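You operate a simulated robot arm through the tools that you are given. There is no shell and no other tool. Be economical: measure what you need, move in short steps, check, and stop when the job is done.

You run a simulated two-armed robot. Do the job below in one go: nothing can be reset, and whatever is moved stays where it is left.

JOB
Take the lid off the rice tub and lay it down on the steel counter by the glass door.

The check looks at the end state, three seconds after you hand in, the way a careful person would. Anything else that was tipped, shoved, dropped, spilled or broken makes it a failure. Lids that push on must go on centred and level and be pressed home; caps that screw on are set level and turned clockwise until they are tight.

ROBOT AND FRAMES
Two 7-joint arms with two-finger parallel grippers on one trunk, on a base that drives. Base frame: it is fixed to the floor where the robot stands at the start and does not move with it; the origin is under the middle of the robot, x ahead of it, y to its left, z up. Units: m, rad, N and s.
The left shoulder is at the start at [0.05, 0.158, 1.158], the right one opposite. With the tool pointing down near the work surface each hand reaches from about 0.1 to 0.66 m from the robot's upright axis, wherever it stands, measured 20 degrees to its own side. Payload 3.91 kg a hand.
The TCP of each hand is the grasp point between the finger pads, 0.03 m short of the fingertips. In the tool frame z runs along the fingers and y along their closing line. Largest opening 0.11 m; finger width 0.02, thickness 0.01; the body of the gripper, 0.048 by 0.112 m, starts 0.055 m behind the TCP.
Orientation is told as [roll, pitch, yaw] about the base's x, y, z axes, in that order, counted from this pose: with the fingers straight down and closing along the base's y, the tool's x points along the base's -x, its y along +y and its z along -z.

CONTROLS
- The arms move only by the tool jog_arm. It takes "left_plan", "right_plan" or both (then of equal length, played together; a hand with none holds still); each is a list of rows, each an object (a shift or turn left out is 0, a gripper value left out holds the last) with "travel": the shift along the tool's x, y, z in units of 25 mm (1.0 is 25 mm), a list of three; "angular": the turn, a rotation vector about the tool's x, y, z in units of 4 degrees (1.0 is 4 degrees), a list of three; "claw": the opening, from 0 (shut) to 1 (fully open). In form: [{"travel": [dx, dy, dz], "angular": [wx, wy, wz], "claw": claw}, ...]. A call has 1 to 20 rows; each row shifts and turns the commanded pose from where the row before left it, along the tool's axes as they then stand. A call with a number of a shift or a turn outside -1 to 1 is refused whole. A row lasts 0.2 s, in which the tool goes at most 0.05 m and 0.15 rad; a call with a longer step from one row to the next is refused whole, and so is a gripper value outside its range. A pose out of reach is approached as far as the arm can. The call stops where the force on the tool passes 40 N (or 10 N more than at its start, if that is more) or the arm is blocked; 0.2 s more then pass. Each finger travels about 0.153 m/s and halts on what it meets, pressing with about 25 N; the grip force reading is that of the motor and also rises with nothing between the fingers. The clock runs only during rows and for 0.2 s after the last one: add rows that do not move to give the fingers time. It gives the time, the measured TCP pose, the force on the tool (base axes), the opening and the grip force at its end, in the units of the frame above (readings bear some noise), with the torque about the TCP (base axes, N m) and any sound that the robot's microphone picked up.
- Cameras (640 x 400 px; columns grow to the right, rows downward): "scene" is now at [0.1166, -0.0368, 1.2806]; the picture's right is [-0.38, -0.93, 0.00], its down [-0.57, 0.23, -0.79] and it looks along [0.73, -0.30, -0.62] (base axes); focal length 286 px, centre (320, 200). "left" rides on the left gripper at [0.073, -0.017, -0.103] in its tool frame; the picture's right is [0.23, 0.97, 0.00], its down [-0.76, 0.18, -0.62] and it looks along [-0.61, 0.14, 0.78] (tool axes); focal length 222 px, centre (320, 200). "right" rides on the right gripper at [0.072, 0.017, -0.103] in its tool frame; the picture's right is [-0.23, 0.97, 0.00], its down [-0.76, -0.18, -0.62] and it looks along [-0.61, -0.14, 0.78] (tool axes); focal length 222 px, centre (320, 200). There is no depth. A picture from a camera that has moved, and an enlarged one, comes with that camera's place and axes in the base frame and with its lens. The place of the scene camera against the robot may be out by one fixed shift of up to 0.018 m in any direction.
- capture(camera): a new picture of that camera. It takes no simulated time.
- lift_body(by): slides the trunk up (or, below 0, down) by that many m; the arms and the scene camera ride with it, the base frame stays. It gives what a move gives, with no picture.
- roll_base(legs): drives the robot by 1 to 6 legs, each [ahead, turn to the left] in m and rad, along the robot's own axes; the way and the turn of a leg run together, so that a leg with both is an arc; at most 1.5 m and 3.142 rad a leg. The arms and the cameras ride along, it lands a little off, and it stops where it bumps. It gives what a move gives.
- head_to(pan, tilt): turns the head with the scene camera to pan (to the left, within 1.396 rad either way) and tilt (down, from -0.506 to 1.204), counted from straight ahead of the robot. It gives what a move gives.
- close_up(camera, box): a new picture of the part [left, top, right, bottom] of that camera's present view, enlarged. It takes no simulated time.
- job_done(): hands the job in; it is judged then, once.

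Work in short steps. Places have to be worked out from the pictures, the camera data and where the tool is seen: move nearer, look again, correct. Check each grasp and each placing, and mend what went wrong. You have 120 turns and 88 pictures in all, those below and enlarged ones among them. Open the grippers and draw the arms clear of the work before you hand the job in, unless the task says otherwise; then end with one line.

The tools are called after "Call:" as name(argument=value, ...) on one line, values as JSON. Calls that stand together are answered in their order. jog_arm: Moves the arms, as the interface text tells. Its arguments: {"type":"object","properties":{"left_plan":{"type":"array"},"right_plan":{"type":"array"}},"required":[]} The other tools are called the same way: lift_body (by) slides the trunk up or down; roll_base (legs) drives the base; head_to (pan, tilt) turns the head that bears the scene camera; capture (camera) takes a picture; close_up (camera, box) takes an enlarged picture of a part of a camera's view; job_done () hands the job in.

At the start:

```text
clock: 0.0
left_ee_pos: [0.4019, 0.0446, 1.0941]
left_tcp_rot: [0.0, 0.0, 0.001]
left_ft_force: [-0.3, -0.1, -0.6]
left_torque: [-0.02, 0.01, 0.01]
left_width: 0.11
left_finger_force: 0.2
right_ee_pos: [0.3319, -0.2323, 1.0651]
right_tcp_rot: [-0.001, 0.0, -0.002]
right_ft_force: [0.3, 0.6, 0.6]
right_torque: [-0.03, 0.01, 0.01]
right_width: 0.1099
right_finger_force: 0.1
trunk travel left (down, up): [-0.4, 0.082]
robot x, y, heading: [0.0001, 0.0007, -0.002]
head pan, tilt: [-0.386, 0.663]
```

scene: 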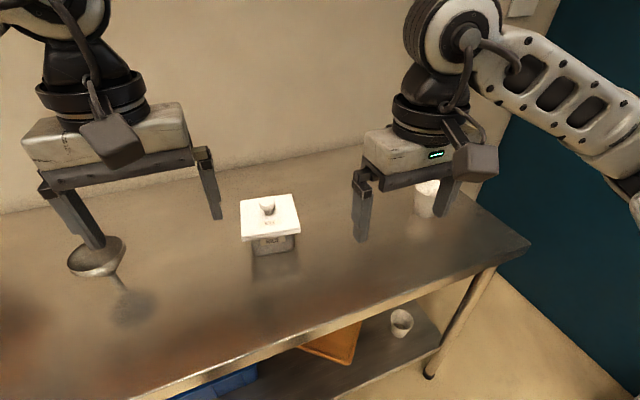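
right: 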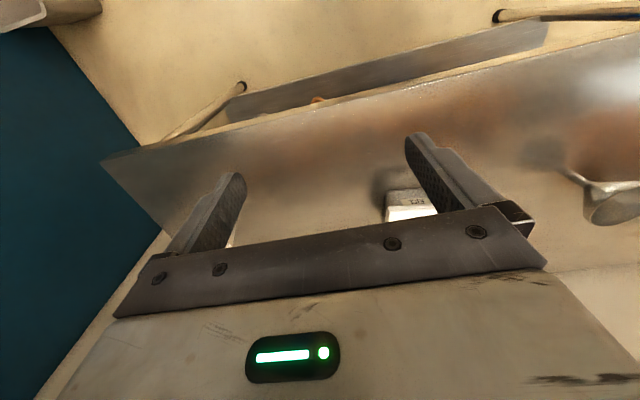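
left: 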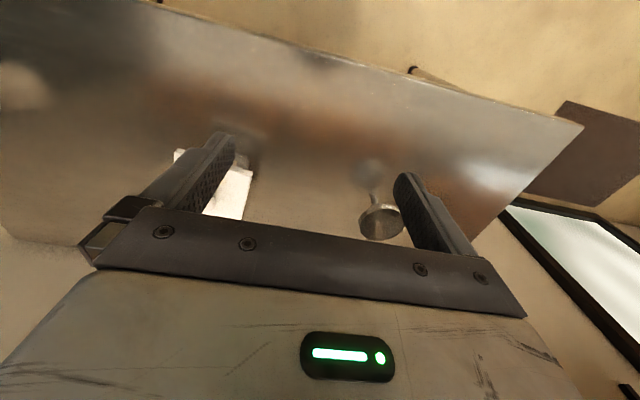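

The picture shows a white tub with a knobbed lid on a steel counter, and a glass door shows to the left in the left hand's view. I look closer at the tub and turn the head left to find the glass door.

Call:
close_up(camera="scene", box=[200, 170, 360, 270])

Call:
head_to(pan=0.9, tilt=0.5)

Call:
capture(camera="scene")

```text
4.00 times, centred on (280, 220) of scene
camera zoom: at [0.1166, -0.0368, 1.2806], right [-0.38, -0.93, 0.0], down [-0.57, 0.23, -0.79], along [0.73, -0.3, -0.62], focal length 1144 px, centre (480, 120)
```

zoom: 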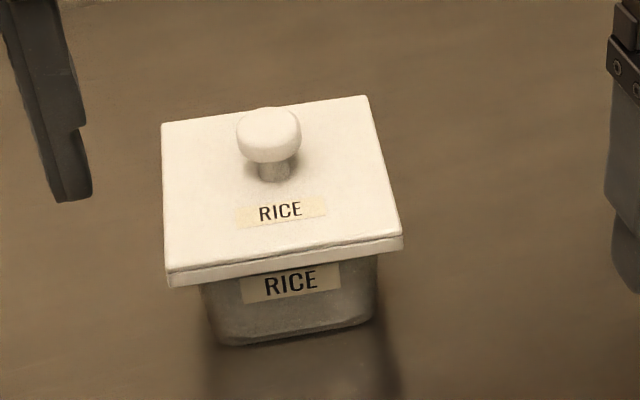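

```text
clock: 1.5
left_ee_pos: [0.3997, 0.0442, 1.0942]
left_tcp_rot: [0.002, 0.0, 0.001]
left_ft_force: [0.2, 0.3, 0.0]
left_torque: [-0.01, 0.02, 0.0]
left_width: 0.1099
left_finger_force: 0.0
right_ee_pos: [0.3315, -0.2306, 1.065]
right_tcp_rot: [-0.001, 0.0, 0.001]
right_ft_force: [0.0, 0.1, 0.5]
right_torque: [0.03, -0.01, -0.01]
right_width: 0.1097
right_finger_force: 0.0
trunk travel left (down, up): [-0.4, 0.082]
robot x, y, heading: [0.0006, -0.0016, 0.003]
head pan, tilt: [0.901, 0.499]
```

```text
83 pictures are left
camera scene: at [0.0932, 0.0669, 1.2953], right [0.78, -0.62, 0.0], down [-0.3, -0.38, -0.88], along [0.55, 0.69, -0.48], focal length 286 px, centre (320, 200)
```

scene: 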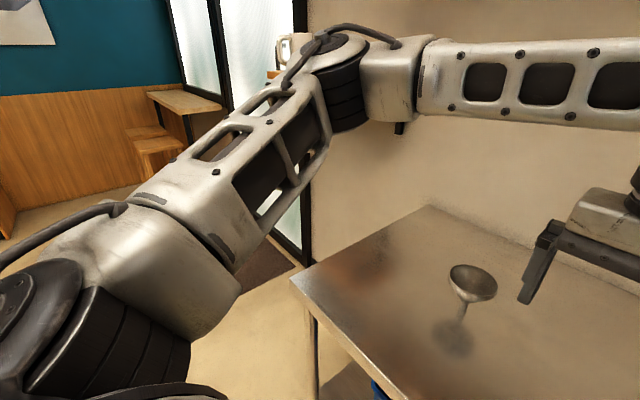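

The glass door is beyond the left end of this counter. I check the rest of the room for any other steel counter.

Call:
head_to(pan=1.39, tilt=0.3)

Call:
capture(camera="scene")

Call:
head_to(pan=0.6, tilt=0.1)

Call:
capture(camera="scene")

Call:
head_to(pan=-1.2, tilt=0.3)

Call:
capture(camera="scene")

```text
clock: 2.4
left_ee_pos: [0.4017, 0.0442, 1.0956]
left_tcp_rot: [0.001, -0.001, 0.001]
left_ft_force: [-0.2, 0.0, 0.1]
left_torque: [0.01, -0.01, 0.01]
left_width: 0.1101
left_finger_force: 0.0
right_ee_pos: [0.3313, -0.2308, 1.0654]
right_tcp_rot: [0.001, -0.002, 0.0]
right_ft_force: [0.2, 0.0, 0.0]
right_torque: [0.0, -0.04, 0.01]
right_width: 0.11
right_finger_force: 0.0
trunk travel left (down, up): [-0.4, 0.082]
robot x, y, heading: [0.0005, 0.0016, -0.001]
head pan, tilt: [1.389, 0.3]
```

```text
82 pictures are left
camera scene: at [0.0535, 0.0874, 1.3136], right [0.98, -0.18, 0.0], down [-0.05, -0.29, -0.96], along [0.17, 0.94, -0.3], focal length 286 px, centre (320, 200)
```

scene: 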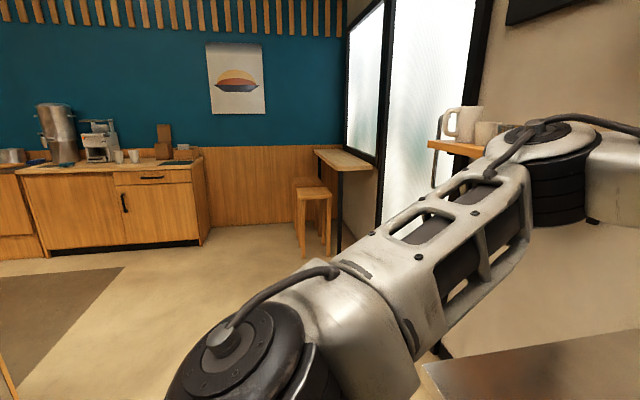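

```text
clock: 3.5
left_ee_pos: [0.4014, 0.0439, 1.0939]
left_tcp_rot: [0.001, 0.0, 0.002]
left_ft_force: [0.6, -0.7, -0.2]
left_torque: [0.0, 0.0, -0.02]
left_width: 0.1102
left_finger_force: 0.1
right_ee_pos: [0.3311, -0.2318, 1.0651]
right_tcp_rot: [-0.003, 0.0, 0.002]
right_ft_force: [-0.1, 0.3, -0.4]
right_torque: [-0.01, 0.01, 0.04]
right_width: 0.1102
right_finger_force: 0.1
trunk travel left (down, up): [-0.4, 0.082]
robot x, y, heading: [0.0001, 0.0015, 0.003]
head pan, tilt: [0.6, 0.099]
```

```text
81 pictures are left
camera scene: at [0.1125, 0.0477, 1.3323], right [0.57, -0.82, 0.0], down [-0.08, -0.06, -0.99], along [0.82, 0.56, -0.1], focal length 286 px, centre (320, 200)
```

scene: 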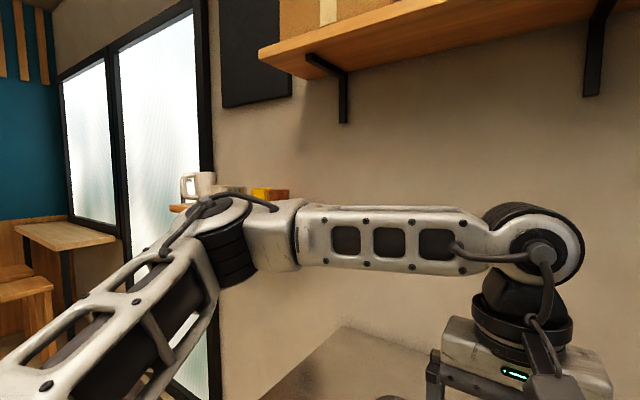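

```text
clock: 5.3
left_ee_pos: [0.4005, 0.0452, 1.094]
left_tcp_rot: [-0.001, -0.001, 0.002]
left_ft_force: [-0.5, -1.1, -0.3]
left_torque: [0.0, -0.01, 0.01]
left_width: 0.11
left_finger_force: 0.0
right_ee_pos: [0.3315, -0.2317, 1.0649]
right_tcp_rot: [0.0, 0.0, 0.001]
right_ft_force: [-0.5, 0.0, 0.7]
right_torque: [-0.01, 0.02, -0.03]
right_width: 0.1101
right_finger_force: 0.1
trunk travel left (down, up): [-0.4, 0.082]
robot x, y, heading: [-0.0023, 0.0001, 0.001]
head pan, tilt: [-1.201, 0.3]
```

```text
80 pictures are left
camera scene: at [0.0704, -0.0914, 1.3137], right [-0.93, -0.36, 0.0], down [-0.11, 0.28, -0.96], along [0.35, -0.89, -0.3], focal length 286 px, centre (320, 200)
```

scene: 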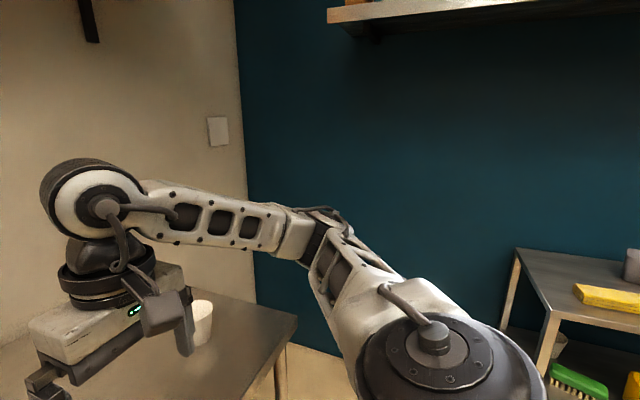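

Only this steel counter is by the glass door (the other one is at the far right wall). The tub is roughly at (0.76, -0.14), so I have to drive nearer; first I look down at the counter's edge and the robot's clearance.

Call:
head_to(pan=0.0, tilt=1.1)

Call:
capture(camera="scene")

```text
clock: 6.7
left_ee_pos: [0.4012, 0.0444, 1.0948]
left_tcp_rot: [0.001, 0.001, 0.003]
left_ft_force: [0.2, 0.4, 0.4]
left_torque: [-0.03, -0.02, 0.01]
left_width: 0.1099
left_finger_force: 0.0
right_ee_pos: [0.3314, -0.2311, 1.065]
right_tcp_rot: [0.001, 0.0, 0.0]
right_ft_force: [0.4, 0.2, -0.5]
right_torque: [-0.01, -0.01, 0.01]
right_width: 0.1098
right_finger_force: 0.2
trunk travel left (down, up): [-0.4, 0.082]
robot x, y, heading: [-0.0016, -0.001, -0.003]
head pan, tilt: [0.0, 1.1]
```

```text
79 pictures are left
camera scene: at [0.0998, -0.0045, 1.2476], right [0.0, -1.0, 0.0], down [-0.89, 0.0, -0.45], along [0.45, 0.0, -0.89], focal length 286 px, centre (320, 200)
```

scene: 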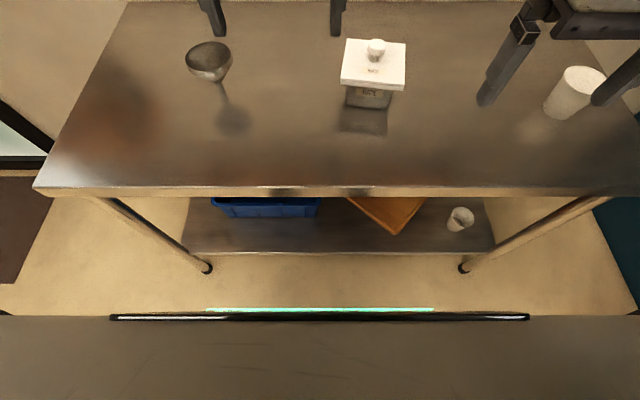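

The counter's near edge is at about x 0.44 and the robot's base front at about 0.2. I drive 0.15 m ahead and look again.

Call:
roll_base(legs=[[0.15, 0]])

Call:
capture(camera="scene")

Call:
capture(camera="right")

Call:
capture(camera="left")

```text
clock: 8.0
left_ee_pos: [0.5094, 0.0445, 1.0935]
left_tcp_rot: [0.0, -0.001, 0.004]
left_ft_force: [0.2, 0.2, 1.0]
left_torque: [0.03, 0.0, 0.01]
left_width: 0.11
left_finger_force: 0.1
right_ee_pos: [0.4388, -0.2302, 1.0662]
right_tcp_rot: [0.0, -0.001, -0.002]
right_ft_force: [-0.1, -0.3, 0.0]
right_torque: [-0.01, 0.03, 0.0]
right_width: 0.1103
right_finger_force: 0.0
trunk travel left (down, up): [-0.4, 0.082]
robot x, y, heading: [0.1096, -0.0009, 0.0]
head pan, tilt: [0.0, 1.1]
stopped in leg 1: the robot was blocked; the commanded pose is now the measured one
```

```text
78 pictures are left
camera scene: at [0.2075, -0.0045, 1.2477], right [0.0, -1.0, 0.0], down [-0.89, 0.0, -0.46], along [0.46, 0.0, -0.89], focal length 286 px, centre (320, 200)
```

scene: 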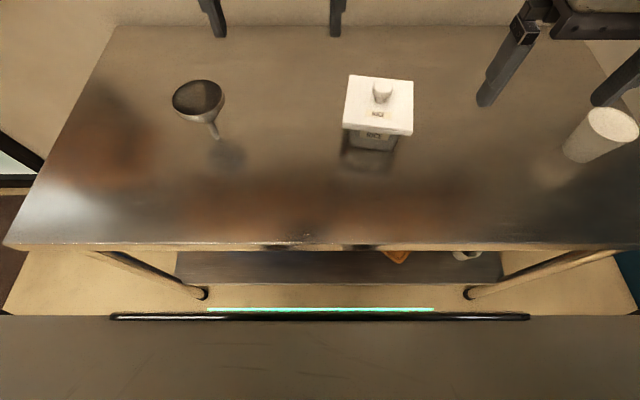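

```text
77 pictures are left
camera right: at [0.3664, -0.2154, 1.1688], right [0.23, 0.97, 0.0], down [0.76, -0.18, 0.62], along [0.61, -0.14, -0.78], focal length 222 px, centre (320, 200)
```

right: 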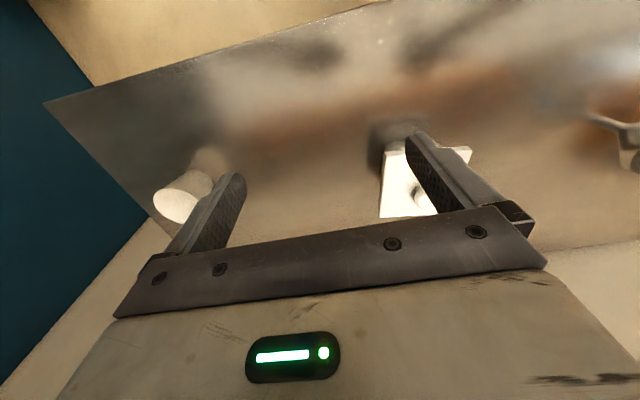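

```text
76 pictures are left
camera left: at [0.4375, 0.0265, 1.1974], right [-0.23, 0.97, 0.0], down [0.76, 0.18, 0.62], along [0.61, 0.14, -0.78], focal length 222 px, centre (320, 200)
```

left: 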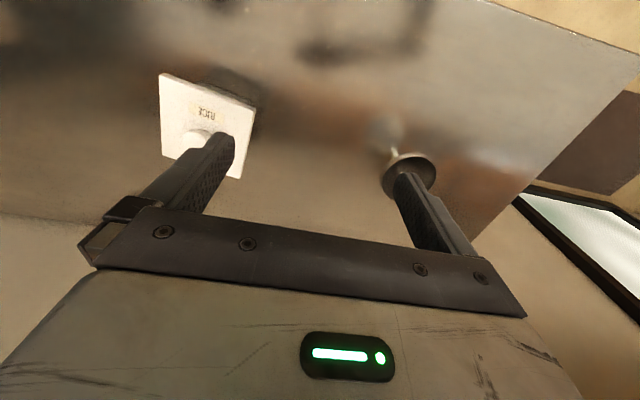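

Comparing the two scene pictures puts the knob at about (0.625, -0.117, 0.87) and the counter top at about z 0.75. I move the right hand over the knob at a safe height and shift the left hand out of its way.

Call:
jog_arm(right_plan=[{"travel": [-0.8, 0.56, 0], "claw": 1}, {"travel": [-0.8, 0.56, 0]}, {"travel": [-0.8, 0.56, 0]}, {"travel": [-0.8, 0.56, 0]}, {"travel": [-0.8, 0.56, 0]}, {"travel": [-0.8, 0.56, 0]}, {"travel": [-0.8, 0.56, 0]}, {"travel": [-0.8, 0.56, 0]}, {"travel": [0, 0, 0]}], left_plan=[{"travel": [0.2, 0.6, -0.2]}, {"travel": [0.2, 0.6, -0.2]}, {"travel": [0.2, 0.6, -0.2]}, {"travel": [0.2, 0.6, -0.2]}, {"travel": [0.2, 0.6, -0.2]}, {"travel": [0.2, 0.6, -0.2]}, {"travel": [0.2, 0.6, -0.2]}, {"travel": [0.2, 0.6, -0.2]}, {"travel": [0, 0, 0]}])

Call:
capture(camera="right")

Call:
capture(camera="scene")

```text
clock: 10.0
left_ee_pos: [0.4695, 0.1667, 1.1316]
left_tcp_rot: [0.001, 0.0, 0.004]
left_ft_force: [-0.7, -0.4, -0.2]
left_torque: [-0.05, -0.01, -0.03]
left_width: 0.1101
left_finger_force: 0.0
right_ee_pos: [0.6013, -0.1181, 1.0654]
right_tcp_rot: [-0.001, 0.001, -0.002]
right_ft_force: [-0.3, 0.1, 1.0]
right_torque: [-0.02, 0.0, 0.01]
right_width: 0.1101
right_finger_force: 0.0
trunk travel left (down, up): [-0.4, 0.082]
robot x, y, heading: [0.1126, -0.0054, -0.0]
head pan, tilt: [0.0, 1.1]
```

```text
75 pictures are left
camera right: at [0.5284, -0.1034, 1.1692], right [0.23, 0.97, 0.0], down [0.76, -0.18, 0.62], along [0.61, -0.14, -0.78], focal length 222 px, centre (320, 200)
```

right: 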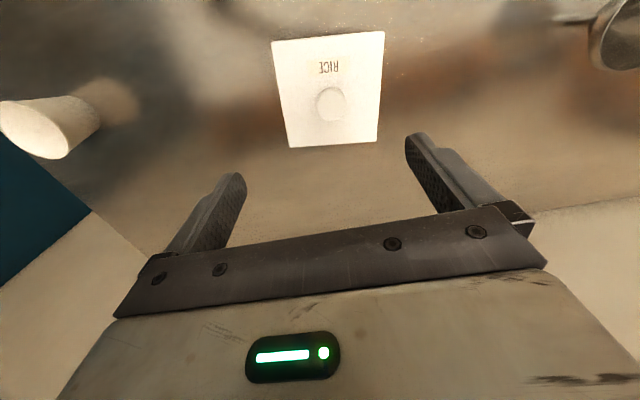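

```text
74 pictures are left
camera scene: at [0.2086, -0.0047, 1.2476], right [0.0, -1.0, 0.0], down [-0.89, 0.0, -0.45], along [0.45, 0.0, -0.89], focal length 286 px, centre (320, 200)
```

scene: 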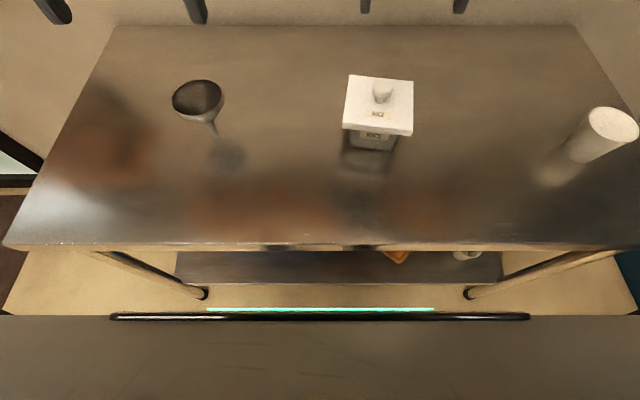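

The knob shows between the fingers in the hand view, giving about (0.613, -0.109). I correct and come down to z 0.96, then look again.

Call:
jog_arm(right_plan=[{"travel": [-0.48, 0.36, 0.6]}, {"travel": [0, 0, 0.9]}, {"travel": [0, 0, 0.9]}, {"travel": [0, 0, 0.9]}, {"travel": [0, 0, 0.9]}, {"travel": [0, 0, 0]}])

Call:
capture(camera="right")

Call:
capture(camera="scene")

```text
clock: 11.4
left_ee_pos: [0.4697, 0.1651, 1.1321]
left_tcp_rot: [0.0, 0.001, 0.003]
left_ft_force: [0.5, 1.3, -0.7]
left_torque: [0.0, 0.02, -0.03]
left_width: 0.1102
left_finger_force: 0.0
right_ee_pos: [0.613, -0.1101, 0.9583]
right_tcp_rot: [-0.001, 0.002, -0.002]
right_ft_force: [-0.9, -0.4, 0.0]
right_torque: [-0.03, 0.01, 0.04]
right_width: 0.11
right_finger_force: 0.0
trunk travel left (down, up): [-0.4, 0.082]
robot x, y, heading: [0.1094, -0.0009, 0.001]
head pan, tilt: [0.0, 1.1]
```

```text
73 pictures are left
camera right: at [0.5404, -0.0936, 1.0612], right [0.23, 0.97, 0.0], down [0.76, -0.18, 0.62], along [0.61, -0.14, -0.78], focal length 222 px, centre (320, 200)
```

right: 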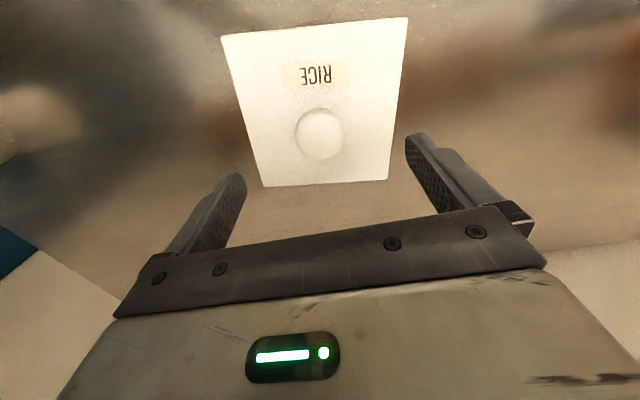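

```text
72 pictures are left
camera scene: at [0.2086, -0.0045, 1.2476], right [0.0, -1.0, 0.0], down [-0.89, 0.0, -0.45], along [0.45, 0.0, -0.89], focal length 286 px, centre (320, 200)
```

scene: 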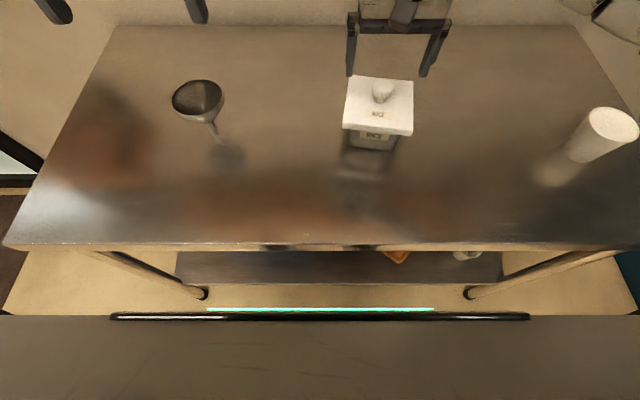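

The estimates of the knob's height range from 0.87 to 0.90. I come down another 30 mm, which is still safe, and look again for a better estimate.

Call:
jog_arm(right_plan=[{"travel": [0, 0, 0.6]}, {"travel": [0, 0, 0.6]}, {"travel": [0, 0, 0]}])

Call:
capture(camera="right")

Call:
close_up(camera="scene", box=[300, 0, 460, 150])

```text
clock: 12.2
left_ee_pos: [0.4699, 0.1642, 1.1321]
left_tcp_rot: [0.0, 0.001, 0.004]
left_ft_force: [0.2, -1.1, 0.6]
left_torque: [0.0, 0.03, 0.0]
left_width: 0.1098
left_finger_force: 0.0
right_ee_pos: [0.6129, -0.1099, 0.9301]
right_tcp_rot: [0.0, 0.0, -0.001]
right_ft_force: [0.2, 0.6, -0.4]
right_torque: [0.03, -0.03, -0.02]
right_width: 0.1101
right_finger_force: 0.0
trunk travel left (down, up): [-0.4, 0.082]
robot x, y, heading: [0.1067, 0.0032, 0.0]
head pan, tilt: [0.0, 1.1]
```

```text
71 pictures are left
camera right: at [0.539, -0.0945, 1.0337], right [0.23, 0.97, 0.0], down [0.76, -0.18, 0.62], along [0.61, -0.14, -0.78], focal length 222 px, centre (320, 200)
```

right: 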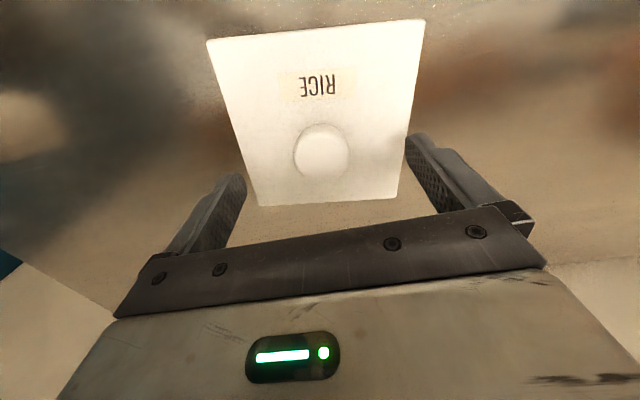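

```text
2.67 times, centred on (380, 75) of scene
camera zoom: at [0.2086, -0.0045, 1.2476], right [0.0, -1.0, 0.0], down [-0.89, 0.0, -0.45], along [0.45, 0.0, -0.89], focal length 763 px, centre (160, 533)
```

zoom: 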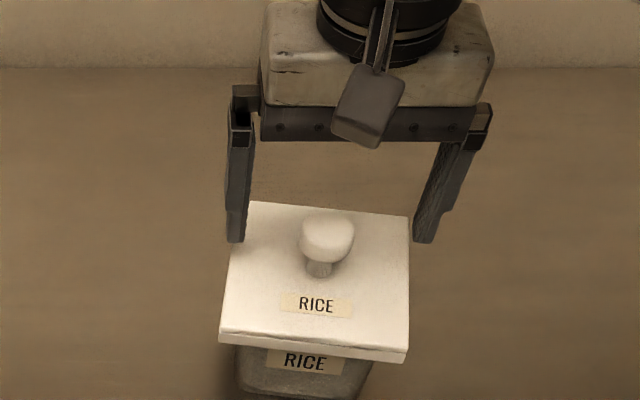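

The knob is on the tool axis to within a centimetre; its height is about 0.89 ± 0.015. I step down 12 mm, nudge back a little in x and look from both cameras.

Call:
jog_arm(right_plan=[{"travel": [0.25, 0, 0.25]}, {"travel": [0, 0, 0.25]}, {"travel": [0, 0, 0]}])

Call:
close_up(camera="right", box=[200, 0, 440, 220])

Call:
close_up(camera="scene", box=[330, 40, 430, 140])

```text
clock: 13.0
left_ee_pos: [0.4697, 0.1655, 1.1327]
left_tcp_rot: [0.001, 0.001, 0.002]
left_ft_force: [-0.7, -0.1, -0.1]
left_torque: [0.0, 0.01, 0.0]
left_width: 0.1098
left_finger_force: 0.0
right_ee_pos: [0.6055, -0.1106, 0.9164]
right_tcp_rot: [0.0, 0.002, 0.0]
right_ft_force: [-1.0, -0.2, -0.3]
right_torque: [-0.01, -0.02, -0.01]
right_width: 0.1097
right_finger_force: 0.1
trunk travel left (down, up): [-0.4, 0.082]
robot x, y, heading: [0.1111, 0.0019, 0.001]
head pan, tilt: [0.0, 1.1]
```

```text
1.82 times, centred on (320, 110) of right
camera zoom: at [0.5326, -0.0945, 1.0205], right [0.23, 0.97, 0.0], down [0.76, -0.18, 0.62], along [0.61, -0.14, -0.78], focal length 404 px, centre (320, 364)
```

zoom: 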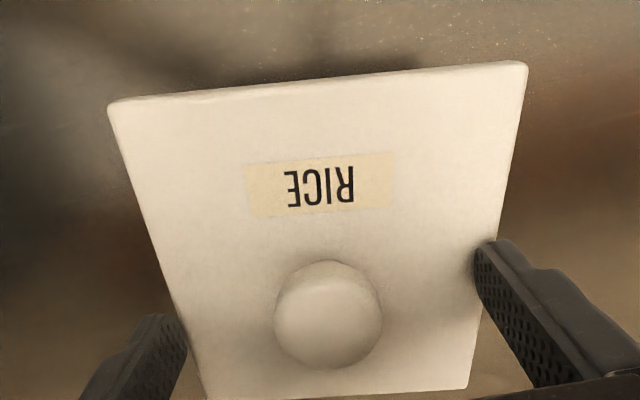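

```text
4.00 times, centred on (380, 90) of scene
camera zoom: at [0.2086, -0.0045, 1.2476], right [0.0, -1.0, 0.0], down [-0.89, 0.0, -0.45], along [0.45, 0.0, -0.89], focal length 1144 px, centre (80, 640)
```

zoom: 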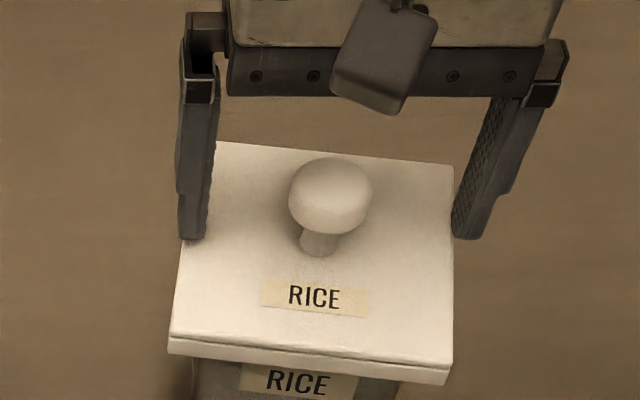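

Triangulation from the hand camera at several heights agrees: knob head near (0.601, -0.108, 0.905), lid top near z 0.876, fingertips about 10 mm above it. I shift 4 mm in x, drop 3 mm and close on the knob.

Call:
jog_arm(right_plan=[{"travel": [0.16, 0.06, 0.12]}, {"travel": [0, 0, 0]}, {"claw": 0.5}, {"claw": 0.2}, {"claw": 0.1}, {"claw": 0.1}, {"claw": 0}, {"claw": 0}])

Call:
close_up(camera="scene", box=[330, 40, 430, 140])

Call:
capture(camera="right")

```text
clock: 14.8
left_ee_pos: [0.4692, 0.1662, 1.1327]
left_tcp_rot: [-0.001, 0.002, 0.005]
left_ft_force: [-0.6, -0.2, -0.3]
left_torque: [0.03, 0.01, -0.01]
left_width: 0.11
left_finger_force: 0.1
right_ee_pos: [0.6009, -0.1072, 0.914]
right_tcp_rot: [0.002, 0.001, -0.001]
right_ft_force: [1.3, 5.6, 8.1]
right_torque: [0.12, -0.08, 0.02]
right_width: 0.032
right_finger_force: 25.0
trunk travel left (down, up): [-0.4, 0.082]
robot x, y, heading: [0.1053, -0.0015, -0.002]
head pan, tilt: [0.0, 1.1]
```

```text
4.00 times, centred on (380, 90) of scene
camera zoom: at [0.2081, -0.0038, 1.2476], right [0.0, -1.0, 0.0], down [-0.89, 0.0, -0.45], along [0.45, 0.0, -0.89], focal length 1144 px, centre (80, 640)
```

zoom: 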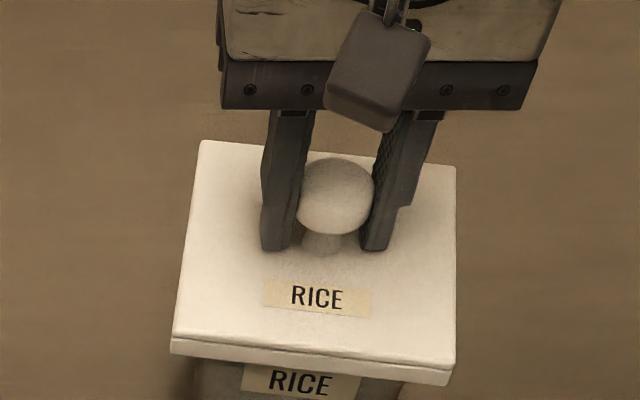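

```text
66 pictures are left
camera right: at [0.5278, -0.0917, 1.0185], right [0.23, 0.97, 0.0], down [0.76, -0.18, 0.62], along [0.61, -0.14, -0.78], focal length 222 px, centre (320, 200)
```

right: 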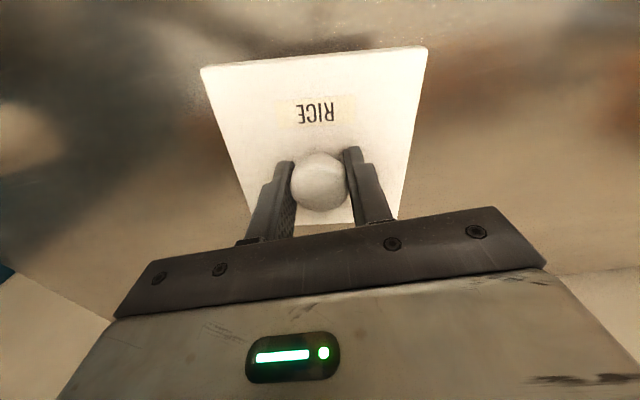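

The knob is gripped (32 mm, 25 N) with the tips clear of the lid. I relieve the small side force and lift slowly, checking that the tub stays down.

Call:
jog_arm(right_plan=[{"travel": [0, 0.05, -0.1]}, {"travel": [0, 0, -0.2]}, {"travel": [0, 0, -0.2]}, {"travel": [0, 0, -0.2]}, {"travel": [0, 0, 0]}])

Call:
close_up(camera="scene", box=[320, 40, 440, 200])

```text
clock: 16.0
left_ee_pos: [0.4707, 0.1651, 1.1323]
left_tcp_rot: [0.001, 0.003, 0.004]
left_ft_force: [0.8, 0.8, -0.3]
left_torque: [0.0, 0.01, 0.01]
left_width: 0.1098
left_finger_force: 0.0
right_ee_pos: [0.602, -0.1083, 0.93]
right_tcp_rot: [-0.001, 0.002, -0.002]
right_ft_force: [-0.2, 0.0, 0.0]
right_torque: [-0.02, 0.0, 0.0]
right_width: 0.0323
right_finger_force: 25.1
trunk travel left (down, up): [-0.4, 0.082]
robot x, y, heading: [0.11, 0.0061, -0.001]
head pan, tilt: [0.0, 1.1]
heard: snap
```

```text
2.50 times, centred on (380, 120) of scene
camera zoom: at [0.2086, -0.0046, 1.2475], right [0.0, -1.0, 0.0], down [-0.89, 0.0, -0.45], along [0.45, 0.0, -0.89], focal length 715 px, centre (170, 400)
```

zoom: 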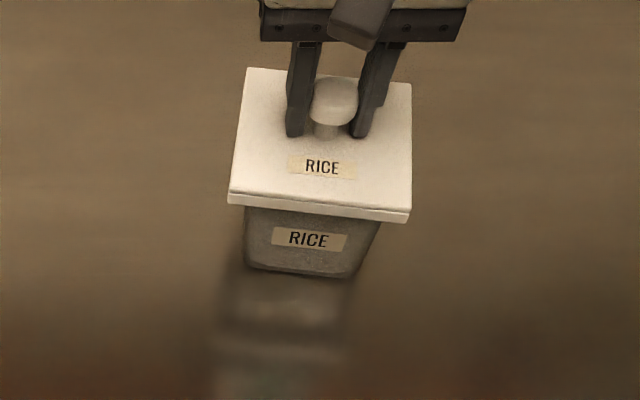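

A snap was heard: the lid came off, and the tub's label stayed at the same pixel, so the tub is still in place. I lift the lid by 10 cm more.

Call:
jog_arm(right_plan=[{"travel": [0, 0, -0.4]}, {"travel": [0, 0, -0.6]}, {"travel": [0, 0, -0.8]}, {"travel": [0, 0, -0.8]}, {"travel": [0, 0, -0.8]}, {"travel": [0, 0, -0.6]}, {"travel": [0, 0, 0]}])

Call:
capture(camera="scene")

Call:
capture(camera="right")

```text
clock: 17.6
left_ee_pos: [0.4689, 0.1665, 1.1326]
left_tcp_rot: [-0.002, 0.001, 0.003]
left_ft_force: [0.9, 0.1, -0.6]
left_torque: [0.03, -0.03, 0.01]
left_width: 0.1103
left_finger_force: 0.1
right_ee_pos: [0.6015, -0.1077, 1.0311]
right_tcp_rot: [0.002, 0.001, -0.003]
right_ft_force: [1.1, -0.6, -0.1]
right_torque: [0.0, -0.02, 0.02]
right_width: 0.0324
right_finger_force: 25.1
trunk travel left (down, up): [-0.4, 0.082]
robot x, y, heading: [0.1118, -0.001, 0.006]
head pan, tilt: [0.0, 1.1]
```

```text
64 pictures are left
camera scene: at [0.2086, -0.0045, 1.2475], right [0.0, -1.0, 0.0], down [-0.89, 0.0, -0.45], along [0.45, 0.0, -0.89], focal length 286 px, centre (320, 200)
```

scene: 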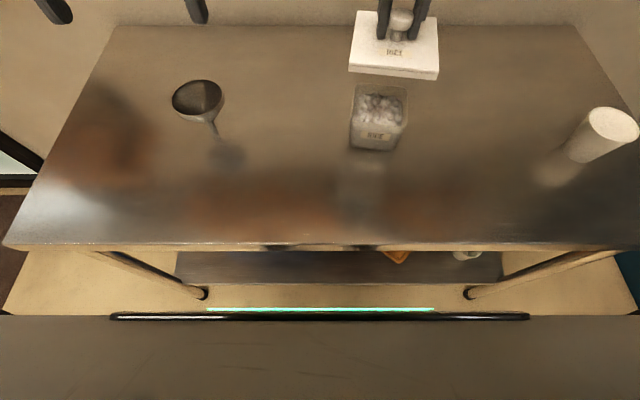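

```text
63 pictures are left
camera right: at [0.5289, -0.0918, 1.1344], right [0.23, 0.97, 0.0], down [0.76, -0.18, 0.62], along [0.61, -0.14, -0.78], focal length 222 px, centre (320, 200)
```

right: 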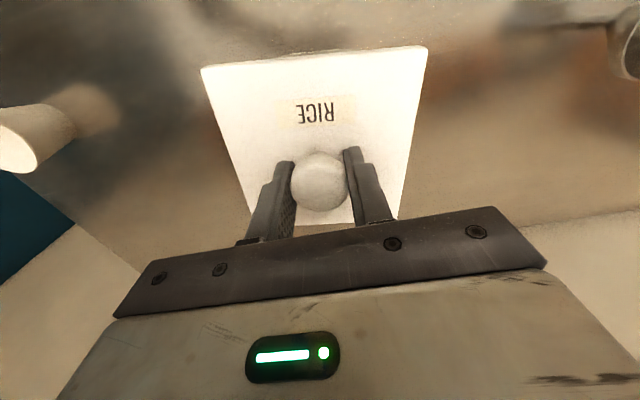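

The lid is held level at z 1.03 and the tub of rice is undisturbed. I'll lay the lid at about (0.53, 0.05), between the tub and the footed bowl on the door side, so I move the left hand further left and the lid over there.

Call:
jog_arm(left_plan=[{"travel": [0.2, 0.8, 0]}, {"travel": [0.2, 0.8, 0]}, {"travel": [0.2, 0.8, 0]}, {"travel": [0.2, 0.8, 0]}, {"travel": [0.2, 0.8, 0]}, {"travel": [0.2, 0.8, 0]}, {"travel": [0.2, 0.8, 0]}])

Call:
jog_arm(right_plan=[{"travel": [0.2, 0.4, 0]}, {"travel": [0.35, 0.75, 0]}, {"travel": [0.35, 0.75, 0]}, {"travel": [0.35, 0.75, 0]}, {"travel": [0.35, 0.75, 0]}, {"travel": [0.35, 0.75, 0]}, {"travel": [0.35, 0.75, 0]}, {"travel": [0.35, 0.75, 0]}, {"travel": [0.2, 0.6, 0]}, {"travel": [0, 0, 0]}])

Call:
capture(camera="scene")

Call:
capture(camera="right")

```text
clock: 19.2
left_ee_pos: [0.4354, 0.3039, 1.1321]
left_tcp_rot: [0.001, 0.002, 0.003]
left_ft_force: [-0.2, 0.3, 0.1]
left_torque: [0.04, 0.02, -0.02]
left_width: 0.1101
left_finger_force: 0.1
right_ee_pos: [0.6007, -0.1082, 1.0308]
right_tcp_rot: [0.001, 0.0, -0.001]
right_ft_force: [0.6, -0.6, -0.5]
right_torque: [0.03, 0.03, -0.01]
right_width: 0.0323
right_finger_force: 25.0
trunk travel left (down, up): [-0.4, 0.082]
robot x, y, heading: [0.1084, -0.0019, 0.002]
head pan, tilt: [0.0, 1.1]
```

```text
clock: 21.4
left_ee_pos: [0.4348, 0.3049, 1.1329]
left_tcp_rot: [0.001, 0.003, 0.003]
left_ft_force: [0.2, 0.5, 0.3]
left_torque: [0.04, -0.02, 0.03]
left_width: 0.1098
left_finger_force: 0.0
right_ee_pos: [0.5298, 0.0488, 1.0315]
right_tcp_rot: [-0.001, 0.001, -0.002]
right_ft_force: [-0.4, 0.6, 0.1]
right_torque: [0.01, 0.01, 0.02]
right_width: 0.0324
right_finger_force: 25.2
trunk travel left (down, up): [-0.4, 0.082]
robot x, y, heading: [0.1068, -0.002, -0.002]
head pan, tilt: [0.0, 1.1]
```

```text
62 pictures are left
camera scene: at [0.2086, -0.0046, 1.2476], right [0.0, -1.0, 0.0], down [-0.89, 0.0, -0.45], along [0.45, 0.0, -0.89], focal length 286 px, centre (320, 200)
```

scene: 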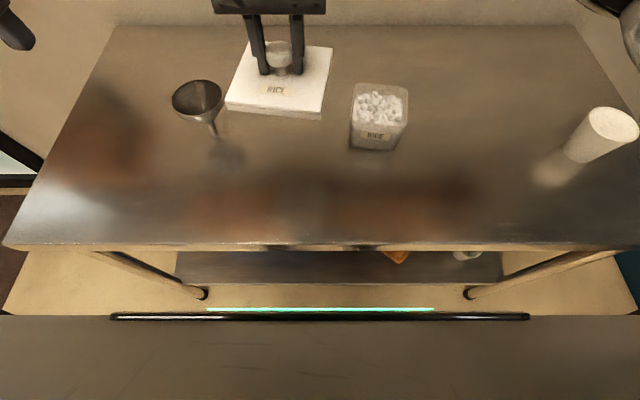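

```text
61 pictures are left
camera right: at [0.4565, 0.0648, 1.1357], right [0.23, 0.97, 0.0], down [0.76, -0.18, 0.62], along [0.61, -0.14, -0.78], focal length 222 px, centre (320, 200)
```

right: 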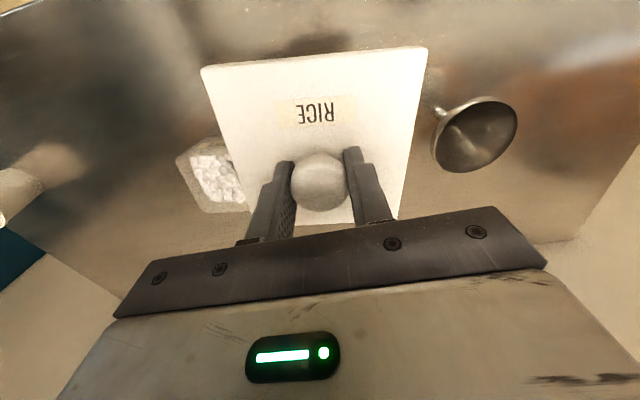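

The lid is over a clear patch with room to both the tub and the funnel-shaped bowl. I lower to z 0.84 and check.

Call:
jog_arm(right_plan=[{"travel": [0, 0, 0.4]}, {"travel": [0, 0, 0.8]}, {"travel": [0, 0, 0.9]}, {"travel": [0, 0, 0.9]}, {"travel": [0, 0, 0.9]}, {"travel": [0, 0, 0.9]}, {"travel": [0, 0, 0.9]}, {"travel": [0, 0, 0.8]}, {"travel": [0, 0, 0.6]}, {"travel": [0, 0, 0.4]}, {"travel": [0, 0, 0]}])

Call:
capture(camera="scene")

```text
clock: 23.8
left_ee_pos: [0.4328, 0.3033, 1.1334]
left_tcp_rot: [0.003, 0.0, 0.003]
left_ft_force: [0.2, -0.2, -0.2]
left_torque: [0.02, -0.01, 0.0]
left_width: 0.11
left_finger_force: 0.0
right_ee_pos: [0.5308, 0.0476, 0.8455]
right_tcp_rot: [0.003, -0.004, -0.001]
right_ft_force: [-0.8, -3.9, 22.1]
right_torque: [-0.2, 0.37, -0.04]
right_width: 0.0326
right_finger_force: 24.9
trunk travel left (down, up): [-0.4, 0.082]
robot x, y, heading: [0.1092, -0.0008, -0.002]
head pan, tilt: [0.0, 1.1]
```

```text
60 pictures are left
camera scene: at [0.2072, -0.0051, 1.2481], right [0.0, -1.0, 0.0], down [-0.89, 0.0, -0.46], along [0.46, 0.0, -0.89], focal length 286 px, centre (320, 200)
```

scene: 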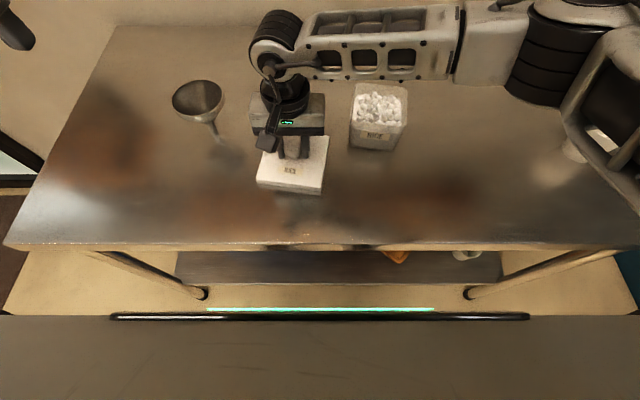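

There is an upward force of 22 N, so the lid probably rests on the counter. I check this up close, and also that the right arm is clear of the cup.

Call:
close_up(camera="scene", box=[230, 110, 350, 210])

Call:
capture(camera="right")

Call:
close_up(camera="scene", box=[480, 60, 640, 240])

```text
4.00 times, centred on (290, 160) of scene
camera zoom: at [0.2072, -0.0051, 1.2481], right [0.0, -1.0, 0.0], down [-0.89, 0.0, -0.46], along [0.46, 0.0, -0.89], focal length 1144 px, centre (440, 360)
```

zoom: 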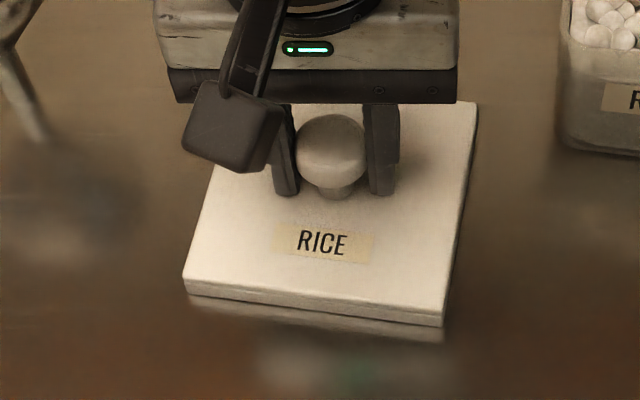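

```text
58 pictures are left
camera right: at [0.4568, 0.0637, 0.9495], right [0.23, 0.97, 0.0], down [0.76, -0.18, 0.62], along [0.61, -0.14, -0.78], focal length 222 px, centre (320, 200)
```

right: 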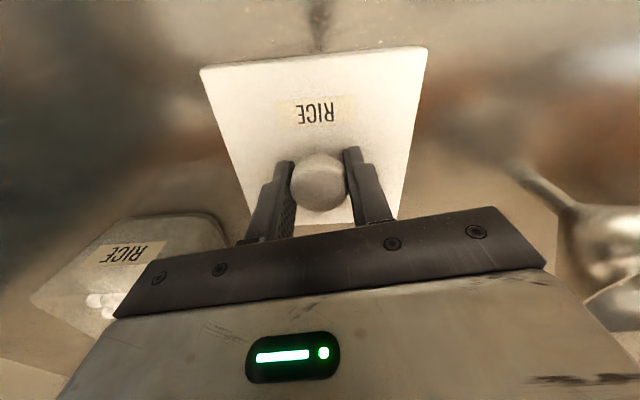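

```text
2.22 times, centred on (560, 150) of scene
camera zoom: at [0.2072, -0.0051, 1.2481], right [0.0, -1.0, 0.0], down [-0.89, 0.0, -0.46], along [0.46, 0.0, -0.89], focal length 636 px, centre (-213, 311)
```

zoom: 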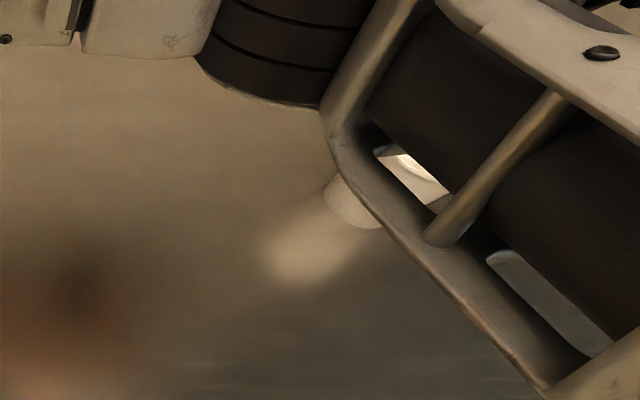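

The lid lies on the counter, and the cup is still standing in its place. I ease the press force, then open the fingers part way.

Call:
jog_arm(right_plan=[{"travel": [0, 0, -0.12]}, {"travel": [0, 0, 0]}, {"travel": [0, 0, 0]}])

```text
clock: 24.6
left_ee_pos: [0.4359, 0.3049, 1.1327]
left_tcp_rot: [-0.002, 0.001, 0.005]
left_ft_force: [0.4, 0.5, 0.1]
left_torque: [0.02, 0.0, 0.0]
left_width: 0.11
left_finger_force: 0.0
right_ee_pos: [0.5286, 0.0484, 0.8473]
right_tcp_rot: [0.0, 0.003, -0.002]
right_ft_force: [0.0, -0.7, 0.6]
right_torque: [0.0, 0.0, 0.0]
right_width: 0.0324
right_finger_force: 25.2
trunk travel left (down, up): [-0.4, 0.082]
robot x, y, heading: [0.1112, 0.0003, -0.004]
head pan, tilt: [0.0, 1.1]
```

The force is near zero with the lid just at the counter. I open the fingers.

Call:
jog_arm(right_plan=[{"claw": 0.4}, {"claw": 0.6}, {"claw": 0.7}, {"claw": 0.7}])

Call:
capture(camera="right")

```text
clock: 25.6
left_ee_pos: [0.4353, 0.3053, 1.1315]
left_tcp_rot: [-0.001, 0.002, 0.004]
left_ft_force: [-0.3, 0.0, 0.8]
left_torque: [-0.02, 0.02, -0.01]
left_width: 0.1098
left_finger_force: 0.1
right_ee_pos: [0.5301, 0.0489, 0.8473]
right_tcp_rot: [0.0, 0.002, 0.0]
right_ft_force: [-1.3, 0.3, -0.6]
right_torque: [0.01, -0.02, -0.03]
right_width: 0.0767
right_finger_force: 0.0
trunk travel left (down, up): [-0.4, 0.082]
robot x, y, heading: [0.1082, 0.0023, 0.002]
head pan, tilt: [0.0, 1.1]
```

```text
56 pictures are left
camera right: at [0.4573, 0.064, 0.9511], right [0.23, 0.97, 0.0], down [0.76, -0.18, 0.62], along [0.61, -0.14, -0.78], focal length 222 px, centre (320, 200)
```

right: 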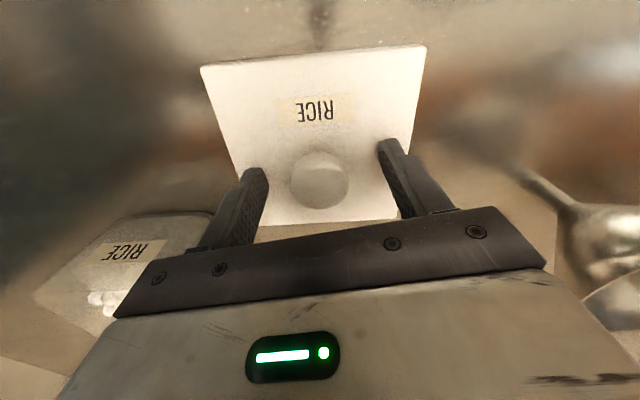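

The knob is released and the lid did not move. I raise the right hand straight up along the way it came, then back to its side at height.

Call:
jog_arm(right_plan=[{"travel": [0, 0, -0.4]}, {"travel": [0, 0, -0.8]}, {"travel": [0, 0, -0.9]}, {"travel": [0, 0, -0.9]}, {"travel": [0, 0, -0.9]}, {"travel": [0, 0, -0.9]}, {"travel": [0, 0, -0.9]}, {"travel": [0, 0, -0.9]}, {"travel": [0, 0, -0.9]}, {"travel": [0.3, -0.8, 0]}, {"travel": [0.3, -0.8, 0]}, {"travel": [0.3, -0.8, 0]}, {"travel": [0.3, -0.8, 0]}, {"travel": [0.3, -0.8, 0]}, {"travel": [0.3, -0.8, 0]}, {"travel": [0.3, -0.8, 0]}, {"travel": [0.3, -0.8, 0]}, {"travel": [0, -0.8, 0], "claw": 1}, {"travel": [0, 0, 0]}])

Call:
capture(camera="scene")

Call:
close_up(camera="scene", box=[230, 90, 350, 210])

```text
clock: 29.6
left_ee_pos: [0.4364, 0.3047, 1.1322]
left_tcp_rot: [0.0, 0.003, 0.004]
left_ft_force: [-0.7, -0.7, 0.1]
left_torque: [-0.01, -0.03, 0.02]
left_width: 0.1099
left_finger_force: 0.0
right_ee_pos: [0.4703, -0.1306, 1.0368]
right_tcp_rot: [0.001, 0.0, 0.001]
right_ft_force: [0.5, 0.2, 0.5]
right_torque: [-0.01, 0.0, -0.01]
right_width: 0.1101
right_finger_force: 0.1
trunk travel left (down, up): [-0.4, 0.082]
robot x, y, heading: [0.1075, -0.0032, -0.001]
head pan, tilt: [0.0, 1.1]
```

```text
55 pictures are left
camera scene: at [0.2086, -0.0044, 1.2476], right [0.0, -1.0, 0.0], down [-0.89, 0.0, -0.45], along [0.45, 0.0, -0.89], focal length 286 px, centre (320, 200)
```

scene: 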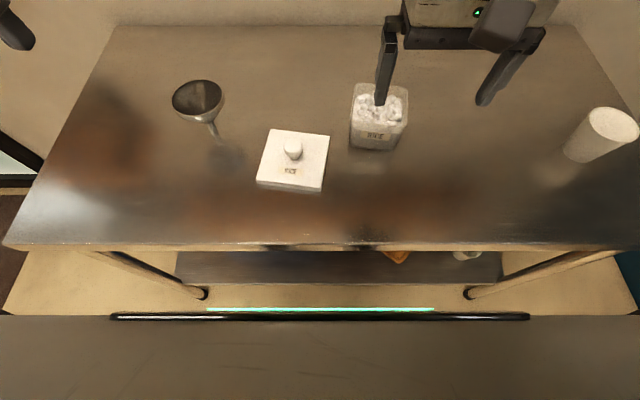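

```text
3.33 times, centred on (290, 150) of scene
camera zoom: at [0.2086, -0.0044, 1.2476], right [0.0, -1.0, 0.0], down [-0.89, 0.0, -0.45], along [0.45, 0.0, -0.89], focal length 953 px, centre (420, 367)
```

zoom: 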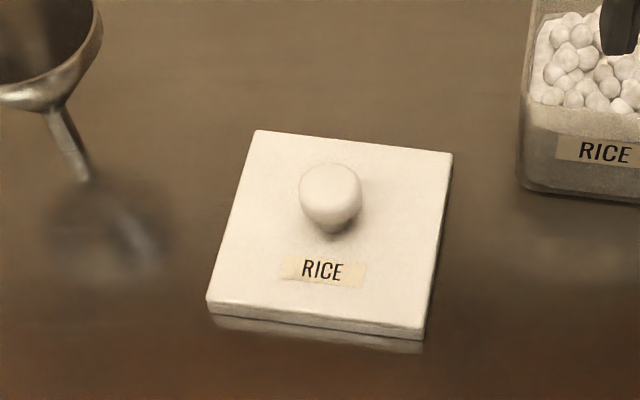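

The lid lies flat, knob up, and everything else stands as before. I draw the right hand further clear and take one look to the far right to confirm that no other steel counter stands by a glass door.

Call:
jog_arm(right_plan=[{"travel": [0.5, -0.7, -0.3]}, {"travel": [0.5, -0.7, -0.3]}, {"travel": [0.5, -0.7, -0.3]}, {"travel": [0.5, -0.7, -0.3]}, {"travel": [0, -0.7, 0]}, {"travel": [0, 0, 0]}])

Call:
head_to(pan=-1.39, tilt=0.1)

Call:
capture(camera="scene")

```text
clock: 31.0
left_ee_pos: [0.4348, 0.3033, 1.1322]
left_tcp_rot: [0.0, 0.002, 0.003]
left_ft_force: [0.2, -0.6, -0.4]
left_torque: [0.01, -0.01, 0.0]
left_width: 0.1101
left_finger_force: 0.1
right_ee_pos: [0.4187, -0.2199, 1.0651]
right_tcp_rot: [0.002, -0.001, 0.0]
right_ft_force: [0.3, -0.5, 0.5]
right_torque: [0.0, 0.01, 0.01]
right_width: 0.1097
right_finger_force: 0.0
trunk travel left (down, up): [-0.4, 0.082]
robot x, y, heading: [0.1062, -0.003, 0.001]
head pan, tilt: [0.0, 1.1]
```

```text
clock: 32.6
left_ee_pos: [0.4347, 0.3042, 1.1326]
left_tcp_rot: [0.0, 0.003, 0.004]
left_ft_force: [-0.1, -0.3, -0.6]
left_torque: [0.02, 0.06, 0.0]
left_width: 0.11
left_finger_force: 0.1
right_ee_pos: [0.4194, -0.2194, 1.065]
right_tcp_rot: [0.0, 0.002, -0.002]
right_ft_force: [0.4, 0.3, -0.1]
right_torque: [-0.03, 0.03, 0.02]
right_width: 0.11
right_finger_force: 0.0
trunk travel left (down, up): [-0.4, 0.082]
robot x, y, heading: [0.1093, 0.0002, 0.002]
head pan, tilt: [-1.389, 0.099]
```

```text
53 pictures are left
camera scene: at [0.1621, -0.095, 1.3323], right [-0.98, -0.18, 0.0], down [-0.02, 0.1, -0.99], along [0.18, -0.98, -0.1], focal length 286 px, centre (320, 200)
```

scene: 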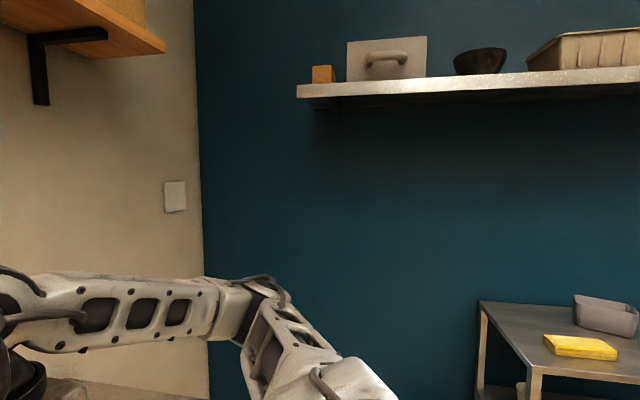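

The other steel bench stands at a plain teal wall with no glass door, so the lid is on the right counter. Both hands are open and clear, so I hand in.

Call:
job_done()

```text
The job is handed in.
```

The rice tub's lid is off and lies flat, knob up, on the steel counter by the glass door; the tub, funnel and cup are where they were.
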